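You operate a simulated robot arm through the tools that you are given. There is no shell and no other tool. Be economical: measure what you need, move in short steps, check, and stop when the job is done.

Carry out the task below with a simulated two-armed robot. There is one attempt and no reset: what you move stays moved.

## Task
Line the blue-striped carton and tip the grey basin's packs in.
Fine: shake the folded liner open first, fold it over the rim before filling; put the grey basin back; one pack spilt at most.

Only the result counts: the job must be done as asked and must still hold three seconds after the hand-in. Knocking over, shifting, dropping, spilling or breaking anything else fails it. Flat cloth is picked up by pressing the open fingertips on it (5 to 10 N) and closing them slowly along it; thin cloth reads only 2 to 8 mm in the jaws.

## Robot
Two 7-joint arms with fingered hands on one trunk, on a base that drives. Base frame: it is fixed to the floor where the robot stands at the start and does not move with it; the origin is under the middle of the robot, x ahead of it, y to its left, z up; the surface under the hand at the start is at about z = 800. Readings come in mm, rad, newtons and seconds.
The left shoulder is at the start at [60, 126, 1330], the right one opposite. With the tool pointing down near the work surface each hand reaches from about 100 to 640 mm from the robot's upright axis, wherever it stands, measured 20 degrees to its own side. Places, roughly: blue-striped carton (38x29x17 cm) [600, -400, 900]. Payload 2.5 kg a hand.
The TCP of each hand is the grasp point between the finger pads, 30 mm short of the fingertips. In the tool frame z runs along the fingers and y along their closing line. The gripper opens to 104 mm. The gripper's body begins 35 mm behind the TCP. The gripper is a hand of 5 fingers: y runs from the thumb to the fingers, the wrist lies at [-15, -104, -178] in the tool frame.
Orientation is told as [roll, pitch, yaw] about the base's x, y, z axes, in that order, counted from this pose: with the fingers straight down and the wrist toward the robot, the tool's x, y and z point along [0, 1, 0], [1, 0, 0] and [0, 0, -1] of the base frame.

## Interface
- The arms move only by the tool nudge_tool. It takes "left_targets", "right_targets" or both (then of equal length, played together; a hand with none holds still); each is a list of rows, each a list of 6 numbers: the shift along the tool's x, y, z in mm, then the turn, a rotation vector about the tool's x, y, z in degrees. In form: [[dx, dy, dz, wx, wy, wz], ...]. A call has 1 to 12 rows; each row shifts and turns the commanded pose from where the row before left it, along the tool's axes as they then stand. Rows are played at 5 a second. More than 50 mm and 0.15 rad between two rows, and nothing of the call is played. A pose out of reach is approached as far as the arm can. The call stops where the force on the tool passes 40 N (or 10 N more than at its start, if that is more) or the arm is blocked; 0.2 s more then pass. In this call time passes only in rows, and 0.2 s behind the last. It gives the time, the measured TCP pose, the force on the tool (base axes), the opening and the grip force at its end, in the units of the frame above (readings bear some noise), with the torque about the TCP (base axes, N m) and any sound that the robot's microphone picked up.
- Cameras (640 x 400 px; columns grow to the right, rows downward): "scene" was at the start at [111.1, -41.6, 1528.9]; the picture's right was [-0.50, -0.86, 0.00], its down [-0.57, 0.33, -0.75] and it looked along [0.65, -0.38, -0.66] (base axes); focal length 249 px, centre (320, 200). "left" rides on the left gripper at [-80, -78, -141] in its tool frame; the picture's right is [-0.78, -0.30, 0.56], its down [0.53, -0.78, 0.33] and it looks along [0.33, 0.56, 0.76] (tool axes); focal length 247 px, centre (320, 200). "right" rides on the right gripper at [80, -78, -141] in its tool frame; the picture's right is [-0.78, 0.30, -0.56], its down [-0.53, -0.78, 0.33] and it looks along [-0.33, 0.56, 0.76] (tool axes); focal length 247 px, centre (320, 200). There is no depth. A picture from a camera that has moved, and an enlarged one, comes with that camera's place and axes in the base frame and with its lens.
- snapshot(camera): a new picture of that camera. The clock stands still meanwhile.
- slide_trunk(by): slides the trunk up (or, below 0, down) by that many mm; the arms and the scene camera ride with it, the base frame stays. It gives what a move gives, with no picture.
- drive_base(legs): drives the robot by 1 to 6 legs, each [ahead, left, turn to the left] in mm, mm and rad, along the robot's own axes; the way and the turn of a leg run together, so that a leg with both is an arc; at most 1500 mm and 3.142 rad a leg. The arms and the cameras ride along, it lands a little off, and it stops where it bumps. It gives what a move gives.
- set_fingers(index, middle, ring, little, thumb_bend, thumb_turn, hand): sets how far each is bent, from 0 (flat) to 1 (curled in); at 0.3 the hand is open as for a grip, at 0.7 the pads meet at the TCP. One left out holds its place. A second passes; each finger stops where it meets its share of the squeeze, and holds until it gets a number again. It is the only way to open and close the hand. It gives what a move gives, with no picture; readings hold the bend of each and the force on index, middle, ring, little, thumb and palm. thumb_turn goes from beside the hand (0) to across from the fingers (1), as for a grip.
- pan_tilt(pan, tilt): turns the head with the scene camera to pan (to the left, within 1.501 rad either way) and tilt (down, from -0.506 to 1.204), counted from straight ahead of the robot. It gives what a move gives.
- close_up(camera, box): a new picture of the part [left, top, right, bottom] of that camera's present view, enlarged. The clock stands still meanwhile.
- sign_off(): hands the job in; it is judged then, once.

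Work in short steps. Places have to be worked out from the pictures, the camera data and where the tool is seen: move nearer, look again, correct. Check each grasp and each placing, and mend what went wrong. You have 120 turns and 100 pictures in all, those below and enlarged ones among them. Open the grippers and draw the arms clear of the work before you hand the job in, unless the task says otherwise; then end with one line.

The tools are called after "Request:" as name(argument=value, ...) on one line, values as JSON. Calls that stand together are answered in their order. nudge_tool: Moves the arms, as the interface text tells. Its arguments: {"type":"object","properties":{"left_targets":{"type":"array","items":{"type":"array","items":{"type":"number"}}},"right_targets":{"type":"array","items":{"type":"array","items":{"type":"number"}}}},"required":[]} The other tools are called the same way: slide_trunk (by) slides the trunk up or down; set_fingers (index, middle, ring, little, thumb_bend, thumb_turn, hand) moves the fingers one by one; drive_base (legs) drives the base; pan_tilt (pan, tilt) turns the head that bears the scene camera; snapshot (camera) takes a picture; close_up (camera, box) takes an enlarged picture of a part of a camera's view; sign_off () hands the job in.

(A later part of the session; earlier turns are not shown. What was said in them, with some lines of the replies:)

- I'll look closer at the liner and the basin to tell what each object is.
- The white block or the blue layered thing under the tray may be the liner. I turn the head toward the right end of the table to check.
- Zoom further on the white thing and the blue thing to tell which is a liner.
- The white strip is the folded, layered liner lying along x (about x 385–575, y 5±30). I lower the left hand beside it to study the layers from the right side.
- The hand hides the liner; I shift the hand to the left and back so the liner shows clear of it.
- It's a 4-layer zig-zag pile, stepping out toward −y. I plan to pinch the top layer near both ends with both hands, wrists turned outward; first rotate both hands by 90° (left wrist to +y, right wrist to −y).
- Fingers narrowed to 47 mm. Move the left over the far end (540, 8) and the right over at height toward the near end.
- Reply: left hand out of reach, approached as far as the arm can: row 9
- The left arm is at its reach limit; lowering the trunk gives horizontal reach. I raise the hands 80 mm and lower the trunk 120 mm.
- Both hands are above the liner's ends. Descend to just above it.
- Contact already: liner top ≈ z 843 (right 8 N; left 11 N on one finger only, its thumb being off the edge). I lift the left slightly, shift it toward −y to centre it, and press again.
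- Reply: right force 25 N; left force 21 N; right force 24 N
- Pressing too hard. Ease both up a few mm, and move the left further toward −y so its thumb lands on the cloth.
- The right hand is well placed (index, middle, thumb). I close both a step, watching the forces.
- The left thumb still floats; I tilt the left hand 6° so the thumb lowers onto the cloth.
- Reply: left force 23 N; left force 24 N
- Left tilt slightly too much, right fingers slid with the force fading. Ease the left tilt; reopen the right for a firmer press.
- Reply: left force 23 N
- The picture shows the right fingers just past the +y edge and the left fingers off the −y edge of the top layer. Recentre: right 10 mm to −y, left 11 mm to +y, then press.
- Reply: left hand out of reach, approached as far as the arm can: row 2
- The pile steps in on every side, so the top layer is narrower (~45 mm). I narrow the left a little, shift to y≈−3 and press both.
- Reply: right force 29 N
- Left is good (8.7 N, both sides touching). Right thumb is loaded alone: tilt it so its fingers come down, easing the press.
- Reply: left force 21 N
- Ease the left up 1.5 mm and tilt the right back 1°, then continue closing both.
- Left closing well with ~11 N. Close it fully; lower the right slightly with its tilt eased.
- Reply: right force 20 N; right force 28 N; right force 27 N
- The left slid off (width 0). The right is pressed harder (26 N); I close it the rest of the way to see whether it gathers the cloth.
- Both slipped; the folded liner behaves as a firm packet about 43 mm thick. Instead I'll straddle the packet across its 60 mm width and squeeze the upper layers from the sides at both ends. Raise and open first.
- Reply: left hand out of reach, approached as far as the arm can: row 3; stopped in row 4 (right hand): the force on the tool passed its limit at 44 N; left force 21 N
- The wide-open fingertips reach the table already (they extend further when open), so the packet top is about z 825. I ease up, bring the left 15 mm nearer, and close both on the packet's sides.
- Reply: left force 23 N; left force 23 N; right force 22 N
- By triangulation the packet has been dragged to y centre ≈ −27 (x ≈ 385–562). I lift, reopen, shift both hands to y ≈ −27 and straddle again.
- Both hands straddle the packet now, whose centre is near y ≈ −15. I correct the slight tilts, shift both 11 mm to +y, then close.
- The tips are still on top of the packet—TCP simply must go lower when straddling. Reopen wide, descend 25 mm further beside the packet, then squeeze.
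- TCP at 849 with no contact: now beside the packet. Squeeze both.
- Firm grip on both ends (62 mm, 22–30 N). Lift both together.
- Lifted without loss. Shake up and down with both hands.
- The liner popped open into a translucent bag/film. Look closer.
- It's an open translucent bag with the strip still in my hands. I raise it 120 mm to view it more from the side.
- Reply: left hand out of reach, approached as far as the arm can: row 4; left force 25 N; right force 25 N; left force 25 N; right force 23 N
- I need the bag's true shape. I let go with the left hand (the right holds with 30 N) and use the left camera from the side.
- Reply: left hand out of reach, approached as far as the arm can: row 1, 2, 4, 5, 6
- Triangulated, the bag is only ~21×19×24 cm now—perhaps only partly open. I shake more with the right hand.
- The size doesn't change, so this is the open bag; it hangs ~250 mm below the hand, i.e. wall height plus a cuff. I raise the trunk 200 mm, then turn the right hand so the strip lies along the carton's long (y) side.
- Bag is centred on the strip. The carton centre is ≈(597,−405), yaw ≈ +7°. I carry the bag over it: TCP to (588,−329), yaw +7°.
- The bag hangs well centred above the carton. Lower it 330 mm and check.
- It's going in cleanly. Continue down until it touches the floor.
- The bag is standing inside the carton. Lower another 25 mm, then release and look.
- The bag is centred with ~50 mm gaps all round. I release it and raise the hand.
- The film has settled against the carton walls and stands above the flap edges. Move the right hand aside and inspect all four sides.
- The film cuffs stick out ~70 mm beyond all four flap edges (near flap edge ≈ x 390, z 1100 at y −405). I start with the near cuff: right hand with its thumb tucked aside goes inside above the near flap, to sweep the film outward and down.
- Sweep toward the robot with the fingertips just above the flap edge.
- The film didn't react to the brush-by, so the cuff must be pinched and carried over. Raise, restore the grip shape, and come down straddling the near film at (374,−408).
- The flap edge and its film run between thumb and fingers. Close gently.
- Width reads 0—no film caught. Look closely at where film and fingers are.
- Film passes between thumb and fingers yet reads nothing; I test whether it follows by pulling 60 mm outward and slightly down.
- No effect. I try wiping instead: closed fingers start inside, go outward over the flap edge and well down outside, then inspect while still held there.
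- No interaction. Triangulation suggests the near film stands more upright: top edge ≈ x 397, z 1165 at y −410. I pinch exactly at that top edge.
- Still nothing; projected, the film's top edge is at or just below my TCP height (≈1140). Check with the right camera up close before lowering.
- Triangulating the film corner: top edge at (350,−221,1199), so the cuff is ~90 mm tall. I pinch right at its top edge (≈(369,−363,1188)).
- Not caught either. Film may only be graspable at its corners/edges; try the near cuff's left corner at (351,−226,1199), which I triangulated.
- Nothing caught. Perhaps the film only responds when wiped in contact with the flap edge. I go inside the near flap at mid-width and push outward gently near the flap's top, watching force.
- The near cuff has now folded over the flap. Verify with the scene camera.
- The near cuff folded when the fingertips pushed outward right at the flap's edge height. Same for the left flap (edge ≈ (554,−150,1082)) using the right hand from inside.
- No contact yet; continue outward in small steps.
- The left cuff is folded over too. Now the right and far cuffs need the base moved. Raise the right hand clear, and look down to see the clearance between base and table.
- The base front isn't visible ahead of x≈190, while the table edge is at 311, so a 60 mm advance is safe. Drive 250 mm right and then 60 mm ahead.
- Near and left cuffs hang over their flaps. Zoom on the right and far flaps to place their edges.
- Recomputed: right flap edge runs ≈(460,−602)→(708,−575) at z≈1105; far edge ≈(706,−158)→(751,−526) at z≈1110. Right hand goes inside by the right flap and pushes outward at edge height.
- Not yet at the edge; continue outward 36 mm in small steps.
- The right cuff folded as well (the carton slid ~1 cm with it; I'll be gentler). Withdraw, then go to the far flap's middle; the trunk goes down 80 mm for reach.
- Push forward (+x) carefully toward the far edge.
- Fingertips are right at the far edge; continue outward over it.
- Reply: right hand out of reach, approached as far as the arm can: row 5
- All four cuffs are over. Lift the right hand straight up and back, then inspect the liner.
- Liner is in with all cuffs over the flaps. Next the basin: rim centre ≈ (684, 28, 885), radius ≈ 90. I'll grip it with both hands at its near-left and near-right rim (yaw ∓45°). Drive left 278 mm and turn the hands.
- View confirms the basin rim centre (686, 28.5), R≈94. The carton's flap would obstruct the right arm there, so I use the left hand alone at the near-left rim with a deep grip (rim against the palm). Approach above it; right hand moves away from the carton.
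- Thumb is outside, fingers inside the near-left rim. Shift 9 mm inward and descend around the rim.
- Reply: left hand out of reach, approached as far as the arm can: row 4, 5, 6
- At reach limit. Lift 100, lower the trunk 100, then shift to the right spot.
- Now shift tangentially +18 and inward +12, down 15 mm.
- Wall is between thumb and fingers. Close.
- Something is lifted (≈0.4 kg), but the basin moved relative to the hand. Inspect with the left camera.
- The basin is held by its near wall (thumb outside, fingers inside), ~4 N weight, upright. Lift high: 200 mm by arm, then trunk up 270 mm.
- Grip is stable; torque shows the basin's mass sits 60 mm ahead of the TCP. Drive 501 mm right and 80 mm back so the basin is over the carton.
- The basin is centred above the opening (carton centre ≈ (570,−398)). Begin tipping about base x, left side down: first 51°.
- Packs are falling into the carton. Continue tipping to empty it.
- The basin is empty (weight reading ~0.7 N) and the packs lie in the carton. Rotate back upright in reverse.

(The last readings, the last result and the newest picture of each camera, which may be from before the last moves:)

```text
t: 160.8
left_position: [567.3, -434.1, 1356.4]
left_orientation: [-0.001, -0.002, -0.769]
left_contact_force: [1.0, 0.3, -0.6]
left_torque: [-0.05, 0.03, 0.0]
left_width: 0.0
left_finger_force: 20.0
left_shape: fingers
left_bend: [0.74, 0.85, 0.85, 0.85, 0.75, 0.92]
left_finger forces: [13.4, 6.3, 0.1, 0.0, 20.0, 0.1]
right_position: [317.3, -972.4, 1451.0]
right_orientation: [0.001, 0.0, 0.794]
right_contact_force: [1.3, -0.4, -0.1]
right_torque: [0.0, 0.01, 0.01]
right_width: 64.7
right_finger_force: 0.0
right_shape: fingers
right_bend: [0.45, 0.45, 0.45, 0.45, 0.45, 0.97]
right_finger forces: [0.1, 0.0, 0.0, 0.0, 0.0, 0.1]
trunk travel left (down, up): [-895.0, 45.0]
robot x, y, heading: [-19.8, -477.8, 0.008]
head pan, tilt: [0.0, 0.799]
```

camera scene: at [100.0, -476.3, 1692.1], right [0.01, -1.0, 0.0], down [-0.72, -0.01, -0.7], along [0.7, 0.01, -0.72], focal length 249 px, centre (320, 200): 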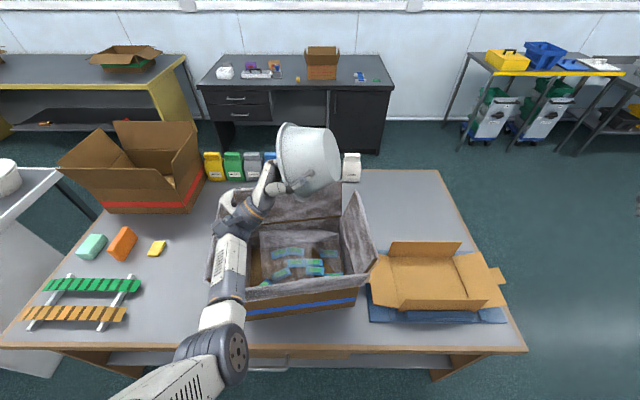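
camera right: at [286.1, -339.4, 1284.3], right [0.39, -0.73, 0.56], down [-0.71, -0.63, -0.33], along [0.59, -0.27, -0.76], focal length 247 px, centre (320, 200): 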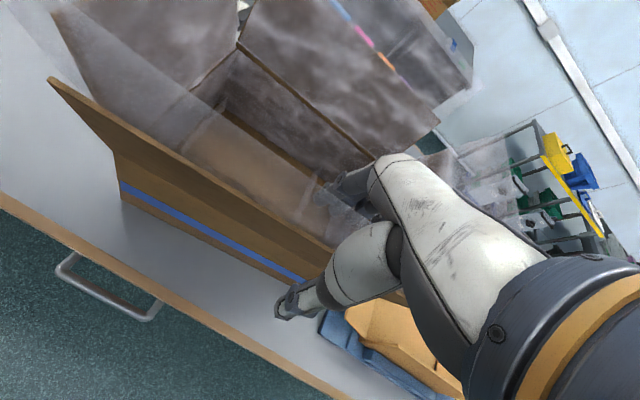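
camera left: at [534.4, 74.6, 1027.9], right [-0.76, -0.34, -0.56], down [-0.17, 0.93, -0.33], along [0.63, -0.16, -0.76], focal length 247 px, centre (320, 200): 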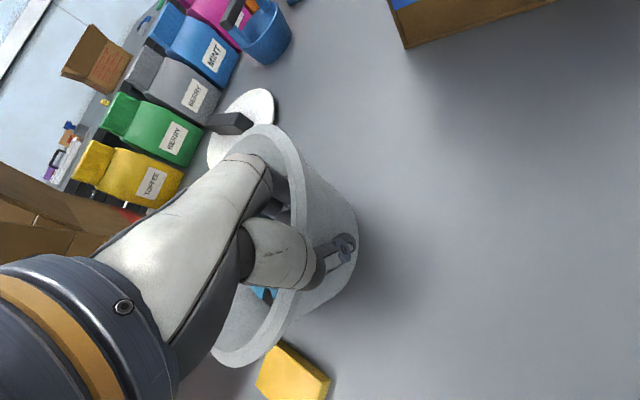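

Upright again. Drive back: 456 mm left, 72 mm ahead; then lower the trunk and check the basin's place.

Request:
drive_base(legs=[[0, 456, 0], [72, 0, -0.008]])

Request:
slide_trunk(by=-270)

Request:
nudge_tool(left_targets=[[0, 0, 45, 0, 0, 0], [0, 0, 45, 0, 0, 0], [0, 0, 40, 0, 0, 0], [0, 0, 40, 0, 0, 0]])

Request:
close_up(camera="scene", box=[230, 130, 430, 290])

```text
t: 164.2
left_position: [635.9, 3.7, 1356.5]
left_orientation: [0.002, -0.004, -0.79]
left_contact_force: [-0.1, -0.2, -1.2]
left_torque: [-0.03, 0.06, -0.01]
left_width: 0.1
left_finger_force: 19.4
left_shape: fingers
left_bend: [0.74, 0.85, 0.85, 0.85, 0.75, 0.92]
left_finger forces: [13.6, 6.2, 0.1, 0.1, 20.0, 0.0]
right_position: [374.8, -527.9, 1449.9]
right_orientation: [-0.001, 0.0, 0.773]
right_contact_force: [0.0, 0.9, 0.0]
right_torque: [0.0, 0.02, -0.01]
right_width: 64.8
right_finger_force: 0.0
right_shape: fingers
right_bend: [0.45, 0.45, 0.45, 0.45, 0.45, 0.97]
right_finger forces: [0.0, 0.1, 0.1, 0.1, 0.0, 0.1]
trunk travel left (down, up): [-895.0, 45.0]
robot x, y, heading: [45.1, -25.3, -0.01]
head pan, tilt: [0.0, 0.799]
```

```text
t: 166.9
left_position: [636.0, 2.3, 1088.4]
left_orientation: [0.0, 0.001, -0.792]
left_contact_force: [-0.5, -0.1, -1.1]
left_torque: [-0.03, 0.06, -0.03]
left_width: 0.0
left_finger_force: 19.8
left_shape: fingers
left_bend: [0.74, 0.85, 0.85, 0.85, 0.75, 0.92]
left_finger forces: [13.6, 6.1, 0.1, 0.1, 19.8, 0.1]
right_position: [374.7, -527.9, 1180.5]
right_orientation: [-0.002, -0.002, 0.774]
right_contact_force: [0.4, -0.5, -0.1]
right_torque: [0.01, 0.0, 0.02]
right_width: 64.8
right_finger_force: 0.1
right_shape: fingers
right_bend: [0.45, 0.45, 0.45, 0.45, 0.45, 0.97]
right_finger forces: [0.1, 0.0, 0.0, 0.0, 0.0, 0.1]
trunk travel left (down, up): [-625.0, 315.0]
robot x, y, heading: [45.6, -28.3, -0.011]
head pan, tilt: [0.0, 0.799]
```

```text
t: 167.9
left_position: [635.2, 1.6, 918.3]
left_orientation: [0.0, -0.003, -0.792]
left_contact_force: [0.0, -0.2, 0.0]
left_torque: [-0.01, 0.06, -0.01]
left_width: 0.1
left_finger_force: 19.5
left_shape: fingers
left_bend: [0.74, 0.85, 0.85, 0.85, 0.75, 0.92]
left_finger forces: [14.0, 5.7, 0.0, 0.0, 19.8, 0.0]
right_position: [373.8, -528.4, 1180.0]
right_orientation: [-0.002, 0.0, 0.772]
right_contact_force: [0.1, -0.4, 0.3]
right_torque: [0.01, -0.04, -0.02]
right_width: 64.7
right_finger_force: 0.1
right_shape: fingers
right_bend: [0.45, 0.45, 0.45, 0.45, 0.45, 0.97]
right_finger forces: [0.0, 0.0, 0.0, 0.1, 0.0, 0.0]
trunk travel left (down, up): [-625.0, 315.0]
robot x, y, heading: [46.2, -26.8, -0.009]
head pan, tilt: [0.0, 0.799]
```

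```text
2.50 times, centred on (330, 210) of scene
camera zoom: at [167.2, -29.7, 1422.1], right [-0.01, -1.0, 0.0], down [-0.72, 0.01, -0.7], along [0.7, -0.01, -0.72], focal length 622 px, centre (295, 175)
```

zoom: 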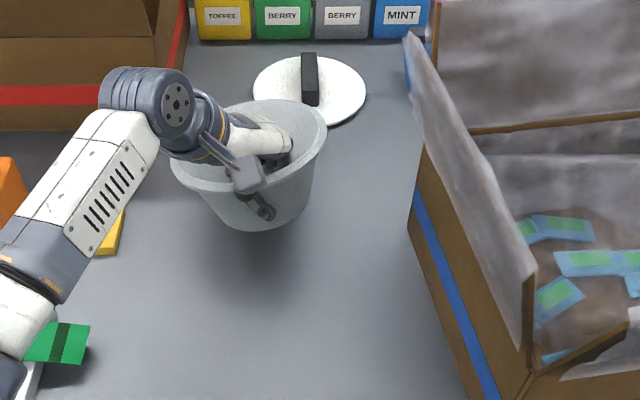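

Packs visible in the lined carton. Basin centre is ≈(680,14); I shift it (+8,+13) to the original spot and lower it onto the table.

Request:
nudge_tool(left_targets=[[15, -4, 0, 0, 0, 0], [0, 0, 20, 0, 0, 0], [0, 0, 15, 0, 0, 0], [0, 0, 10, 0, 0, 0], [0, 0, 6, 0, 0, 0]])

Request:
nudge_tool(left_targets=[[0, 0, 4, 0, 0, 0], [0, 0, 3, 0, 0, 0]])

Request:
close_up(camera="scene", box=[230, 130, 430, 290])

```text
t: 169.1
left_position: [644.5, 15.1, 869.5]
left_orientation: [0.004, -0.01, -0.789]
left_contact_force: [-3.5, 2.6, 12.6]
left_torque: [0.75, -0.96, 0.33]
left_width: 0.0
left_finger_force: 35.3
left_shape: fingers
left_bend: [0.74, 0.86, 0.85, 0.85, 0.75, 0.91]
left_finger forces: [22.8, 10.9, 0.0, 0.1, 36.6, 0.0]
right_position: [371.3, -529.4, 1181.5]
right_orientation: [-0.003, -0.001, 0.773]
right_contact_force: [0.0, -0.6, -0.5]
right_torque: [-0.02, 0.0, 0.01]
right_width: 64.4
right_finger_force: 0.0
right_shape: fingers
right_bend: [0.45, 0.45, 0.45, 0.45, 0.45, 0.97]
right_finger forces: [0.0, 0.0, 0.0, 0.0, 0.0, 0.0]
trunk travel left (down, up): [-625.0, 315.0]
robot x, y, heading: [46.0, -26.6, -0.011]
head pan, tilt: [0.0, 0.799]
```

```text
t: 169.7
left_position: [643.5, 14.9, 862.7]
left_orientation: [0.004, -0.007, -0.788]
left_contact_force: [-5.1, 2.4, 18.6]
left_torque: [1.0, -1.45, 0.54]
left_width: 0.3
left_finger_force: 43.7
left_shape: fingers
left_bend: [0.74, 0.86, 0.85, 0.85, 0.76, 0.9]
left_finger forces: [25.9, 15.3, 0.0, 0.1, 46.1, 0.0]
right_position: [372.6, -527.4, 1181.6]
right_orientation: [-0.004, -0.004, 0.773]
right_contact_force: [-0.6, 0.1, -0.8]
right_torque: [0.0, 0.05, -0.02]
right_width: 64.8
right_finger_force: 0.1
right_shape: fingers
right_bend: [0.45, 0.45, 0.45, 0.45, 0.45, 0.97]
right_finger forces: [0.0, 0.0, 0.0, 0.0, 0.1, 0.0]
trunk travel left (down, up): [-625.0, 315.0]
robot x, y, heading: [45.3, -28.3, -0.011]
head pan, tilt: [0.0, 0.799]
```

```text
2.50 times, centred on (330, 210) of scene
camera zoom: at [164.0, -29.6, 1422.5], right [-0.01, -1.0, 0.0], down [-0.71, 0.01, -0.7], along [0.7, -0.01, -0.72], focal length 622 px, centre (295, 175)
```

zoom: 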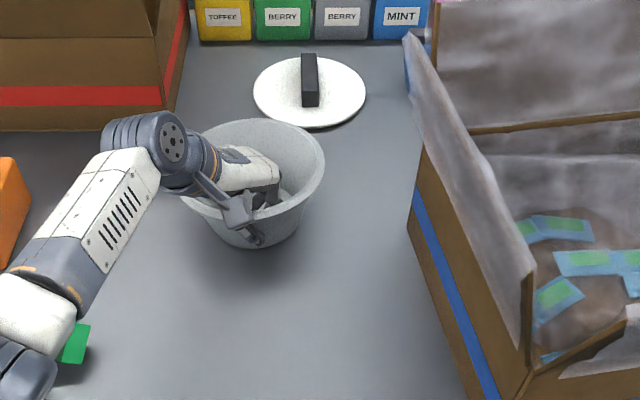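

Basin touches the table with 18 N, its centre ≈(698,15). Ease up, shift (−5,+11) to match its original spot, settle, then open the fingers.

Request:
nudge_tool(left_targets=[[0, 0, -6, 0, 0, 0], [0, 0, -6, 0, 0, 0], [4, -11, 0, 0, 0, 0], [0, 0, 4, 0, 0, 0], [0, 0, 2, 0, 0, 0]])

Request:
set_fingers(hand="left", index=0.65, middle=0.65, ring=0.65, little=0.65, thumb_bend=0.65)

Request:
set_fingers(hand="left", index=0.52, middle=0.52, ring=0.52, little=0.52, thumb_bend=0.45)

Request:
close_up(camera="scene", box=[230, 130, 430, 290])

```text
t: 170.9
left_position: [639.3, 27.0, 866.1]
left_orientation: [0.002, -0.006, -0.79]
left_contact_force: [-3.5, 0.0, 9.6]
left_torque: [0.32, -0.63, 0.1]
left_width: 0.1
left_finger_force: 31.9
left_shape: fingers
left_bend: [0.74, 0.86, 0.85, 0.85, 0.76, 0.91]
left_finger forces: [16.1, 14.7, 0.1, 0.1, 32.7, 0.0]
right_position: [372.8, -528.6, 1179.9]
right_orientation: [-0.003, -0.001, 0.774]
right_contact_force: [0.4, -0.5, 1.0]
right_torque: [-0.03, 0.0, 0.02]
right_width: 64.7
right_finger_force: 0.1
right_shape: fingers
right_bend: [0.45, 0.45, 0.45, 0.45, 0.45, 0.97]
right_finger forces: [0.1, 0.0, 0.1, 0.0, 0.0, 0.0]
trunk travel left (down, up): [-625.0, 315.0]
robot x, y, heading: [46.9, -28.8, -0.01]
head pan, tilt: [0.0, 0.799]
```

```text
t: 171.9
left_position: [640.2, 26.8, 866.3]
left_orientation: [-0.001, -0.002, -0.789]
left_contact_force: [-0.3, 0.2, 0.7]
left_torque: [-0.01, 0.01, -0.02]
left_width: 13.8
left_finger_force: 0.3
left_shape: fingers
left_bend: [0.65, 0.65, 0.65, 0.65, 0.65, 0.97]
left_finger forces: [0.0, 0.1, 0.0, 0.1, 0.2, 0.1]
right_position: [373.8, -529.3, 1181.6]
right_orientation: [-0.002, -0.002, 0.773]
right_contact_force: [-0.2, -0.4, -0.1]
right_torque: [-0.01, 0.03, 0.02]
right_width: 64.7
right_finger_force: 0.1
right_shape: fingers
right_bend: [0.45, 0.45, 0.45, 0.45, 0.45, 0.97]
right_finger forces: [0.0, 0.0, 0.1, 0.1, 0.0, 0.0]
trunk travel left (down, up): [-625.0, 315.0]
robot x, y, heading: [46.5, -30.3, -0.009]
head pan, tilt: [0.0, 0.799]
```

```text
t: 172.9
left_position: [638.9, 26.9, 866.1]
left_orientation: [0.0, -0.002, -0.789]
left_contact_force: [0.6, -0.2, -0.1]
left_torque: [0.0, 0.01, 0.01]
left_width: 55.5
left_finger_force: 0.0
left_shape: fingers
left_bend: [0.52, 0.52, 0.52, 0.52, 0.45, 0.97]
left_finger forces: [0.0, 0.0, 0.1, 0.1, 0.0, 0.0]
right_position: [373.7, -528.4, 1181.9]
right_orientation: [-0.001, -0.002, 0.773]
right_contact_force: [-0.2, 0.2, -0.4]
right_torque: [0.02, 0.01, 0.01]
right_width: 64.6
right_finger_force: 0.2
right_shape: fingers
right_bend: [0.45, 0.45, 0.45, 0.45, 0.45, 0.97]
right_finger forces: [0.0, 0.0, 0.1, 0.1, 0.0, 0.0]
trunk travel left (down, up): [-625.0, 315.0]
robot x, y, heading: [47.3, -32.4, -0.008]
head pan, tilt: [0.0, 0.799]
```

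```text
2.50 times, centred on (330, 210) of scene
camera zoom: at [166.9, -29.6, 1422.1], right [-0.01, -1.0, 0.0], down [-0.72, 0.01, -0.7], along [0.7, -0.01, -0.72], focal length 622 px, centre (295, 175)
```

zoom: 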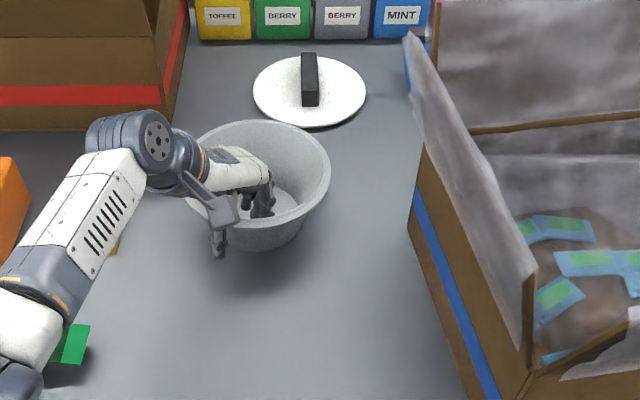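

Basin stands upright, released, within ~1 cm of its old place. Withdraw both hands upward and back.

Request:
nudge_tool(left_targets=[[0, 0, -20, 0, 0, 0], [0, 0, -40, 0, 0, 0], [0, 0, -45, 0, 0, 0], [0, 0, -45, 0, 0, 0], [0, 0, -45, 0, 0, 0], [0, -40, -20, 0, 0, 0], [0, -45, 0, 0, 0, 0], [0, -45, 0, 0, 0, 0]], right_targets=[[0, 0, -40, 0, 0, 0], [0, 0, -40, 0, 0, 0], [0, -40, -20, 0, 0, 0], [0, -40, 0, 0, 0, 0], [0, 0, 0, 0, 0, 0], [0, 0, 0, 0, 0, 0], [0, 0, 0, 0, 0, 0], [0, 0, 0, 0, 0, 0]])

Request:
set_fingers(hand="left", index=0.3, middle=0.3, ring=0.3, little=0.3, thumb_bend=0.3)

Request:
set_fingers(hand="right", index=0.3, middle=0.3, ring=0.3, little=0.3, thumb_bend=0.3)

Request:
pan_tilt(pan=-0.35, tilt=0.75)

Request:
snapshot(camera="scene")

```text
t: 174.7
left_position: [544.8, 118.7, 1081.6]
left_orientation: [0.001, -0.001, -0.791]
left_contact_force: [0.4, 0.3, 0.1]
left_torque: [-0.04, 0.0, -0.01]
left_width: 55.4
left_finger_force: 0.1
left_shape: fingers
left_bend: [0.52, 0.52, 0.52, 0.52, 0.45, 0.97]
left_finger forces: [0.0, 0.1, 0.0, 0.1, 0.0, 0.0]
right_position: [335.9, -564.5, 1282.6]
right_orientation: [-0.001, -0.001, 0.774]
right_contact_force: [-0.2, -0.2, -0.4]
right_torque: [-0.01, -0.02, -0.02]
right_width: 65.0
right_finger_force: 0.0
right_shape: fingers
right_bend: [0.45, 0.45, 0.45, 0.45, 0.45, 0.97]
right_finger forces: [0.0, 0.0, 0.1, 0.1, 0.0, 0.0]
right hand out of reach, approached as far as the arm can: row 4
trunk travel left (down, up): [-625.0, 315.0]
robot x, y, heading: [44.9, -27.6, -0.009]
head pan, tilt: [0.0, 0.799]
```

```text
t: 175.7
left_position: [547.8, 117.3, 1080.4]
left_orientation: [0.0, -0.002, -0.79]
left_contact_force: [-0.2, 0.2, 0.3]
left_torque: [-0.01, 0.01, 0.0]
left_width: 102.7
left_finger_force: 0.0
left_shape: fingers
left_bend: [0.3, 0.3, 0.3, 0.3, 0.3, 0.97]
left_finger forces: [0.0, 0.0, 0.0, 0.1, 0.0, 0.0]
right_position: [336.8, -564.9, 1280.3]
right_orientation: [-0.002, -0.001, 0.773]
right_contact_force: [-0.6, 1.0, -0.1]
right_torque: [-0.02, -0.02, 0.03]
right_width: 64.7
right_finger_force: 0.1
right_shape: fingers
right_bend: [0.45, 0.45, 0.45, 0.45, 0.45, 0.97]
right_finger forces: [0.0, 0.0, 0.0, 0.0, 0.0, 0.0]
trunk travel left (down, up): [-625.0, 315.0]
robot x, y, heading: [47.6, -27.9, -0.006]
head pan, tilt: [0.0, 0.799]
```

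```text
t: 176.7
left_position: [547.2, 117.2, 1081.3]
left_orientation: [0.0, -0.004, -0.79]
left_contact_force: [-0.8, 1.0, 0.2]
left_torque: [-0.02, -0.03, -0.02]
left_width: 102.7
left_finger_force: 0.1
left_shape: fingers
left_bend: [0.3, 0.3, 0.3, 0.3, 0.3, 0.97]
left_finger forces: [0.1, 0.0, 0.0, 0.0, 0.0, 0.2]
right_position: [336.4, -565.1, 1281.3]
right_orientation: [-0.002, 0.0, 0.773]
right_contact_force: [0.0, -0.1, -0.3]
right_torque: [0.0, 0.0, -0.01]
right_width: 103.2
right_finger_force: 0.0
right_shape: fingers
right_bend: [0.3, 0.3, 0.3, 0.3, 0.3, 0.96]
right_finger forces: [0.0, 0.0, 0.0, 0.0, 0.0, 0.0]
trunk travel left (down, up): [-625.0, 315.0]
robot x, y, heading: [51.2, -29.8, -0.009]
head pan, tilt: [0.0, 0.799]
```

```text
t: 177.6
left_position: [547.0, 116.2, 1080.2]
left_orientation: [-0.001, -0.003, -0.791]
left_contact_force: [0.1, -0.2, -0.2]
left_torque: [0.04, 0.03, 0.0]
left_width: 102.8
left_finger_force: 0.1
left_shape: fingers
left_bend: [0.3, 0.3, 0.3, 0.3, 0.3, 0.97]
left_finger forces: [0.0, 0.1, 0.0, 0.1, 0.0, 0.0]
right_position: [337.7, -565.1, 1281.9]
right_orientation: [-0.002, 0.001, 0.773]
right_contact_force: [-0.6, 0.7, -0.1]
right_torque: [-0.01, 0.0, -0.02]
right_width: 102.8
right_finger_force: 0.0
right_shape: fingers
right_bend: [0.3, 0.3, 0.3, 0.3, 0.3, 0.96]
right_finger forces: [0.0, 0.0, 0.1, 0.1, 0.0, 0.0]
trunk travel left (down, up): [-625.0, 315.0]
robot x, y, heading: [47.5, -28.6, -0.011]
head pan, tilt: [-0.351, 0.75]
```

```text
2 pictures are left
camera scene: at [163.8, -58.0, 1426.1], right [-0.35, -0.94, 0.0], down [-0.64, 0.24, -0.73], along [0.68, -0.26, -0.68], focal length 249 px, centre (320, 200)
```

scene: 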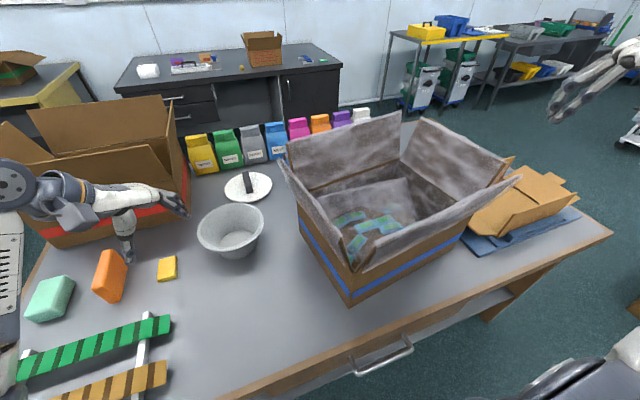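

Scene looks right. One close look at the lined carton before handing in.

Request:
close_up(camera="scene", box=[260, 90, 530, 310])

```text
1.82 times, centred on (395, 200) of scene
camera zoom: at [163.8, -58.0, 1426.1], right [-0.35, -0.94, 0.0], down [-0.64, 0.24, -0.73], along [0.68, -0.26, -0.68], focal length 453 px, centre (184, 200)
```

zoom: 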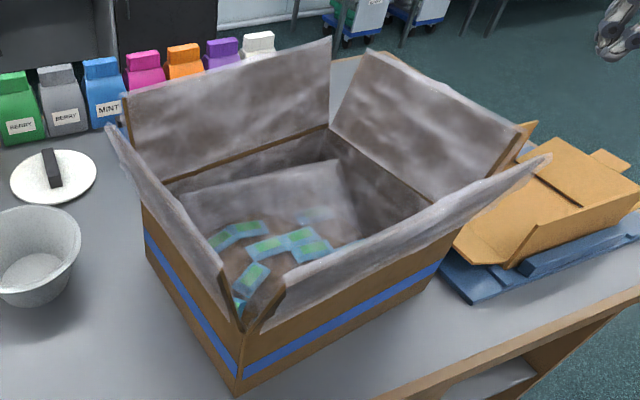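

The cuffs hang over all four flaps, the packs lie inside the liner, the basin is empty and back in place, and both hands are open and clear. Handing in.

Request:
sign_off()

```text
The job is handed in.
```

The blue-striped carton is lined with the liner folded over all four flaps, and the packs are tipped in with no spill seen. The grey basin is back about 1 cm from where it stood, and the carton slid about 1 cm while I folded the liner.
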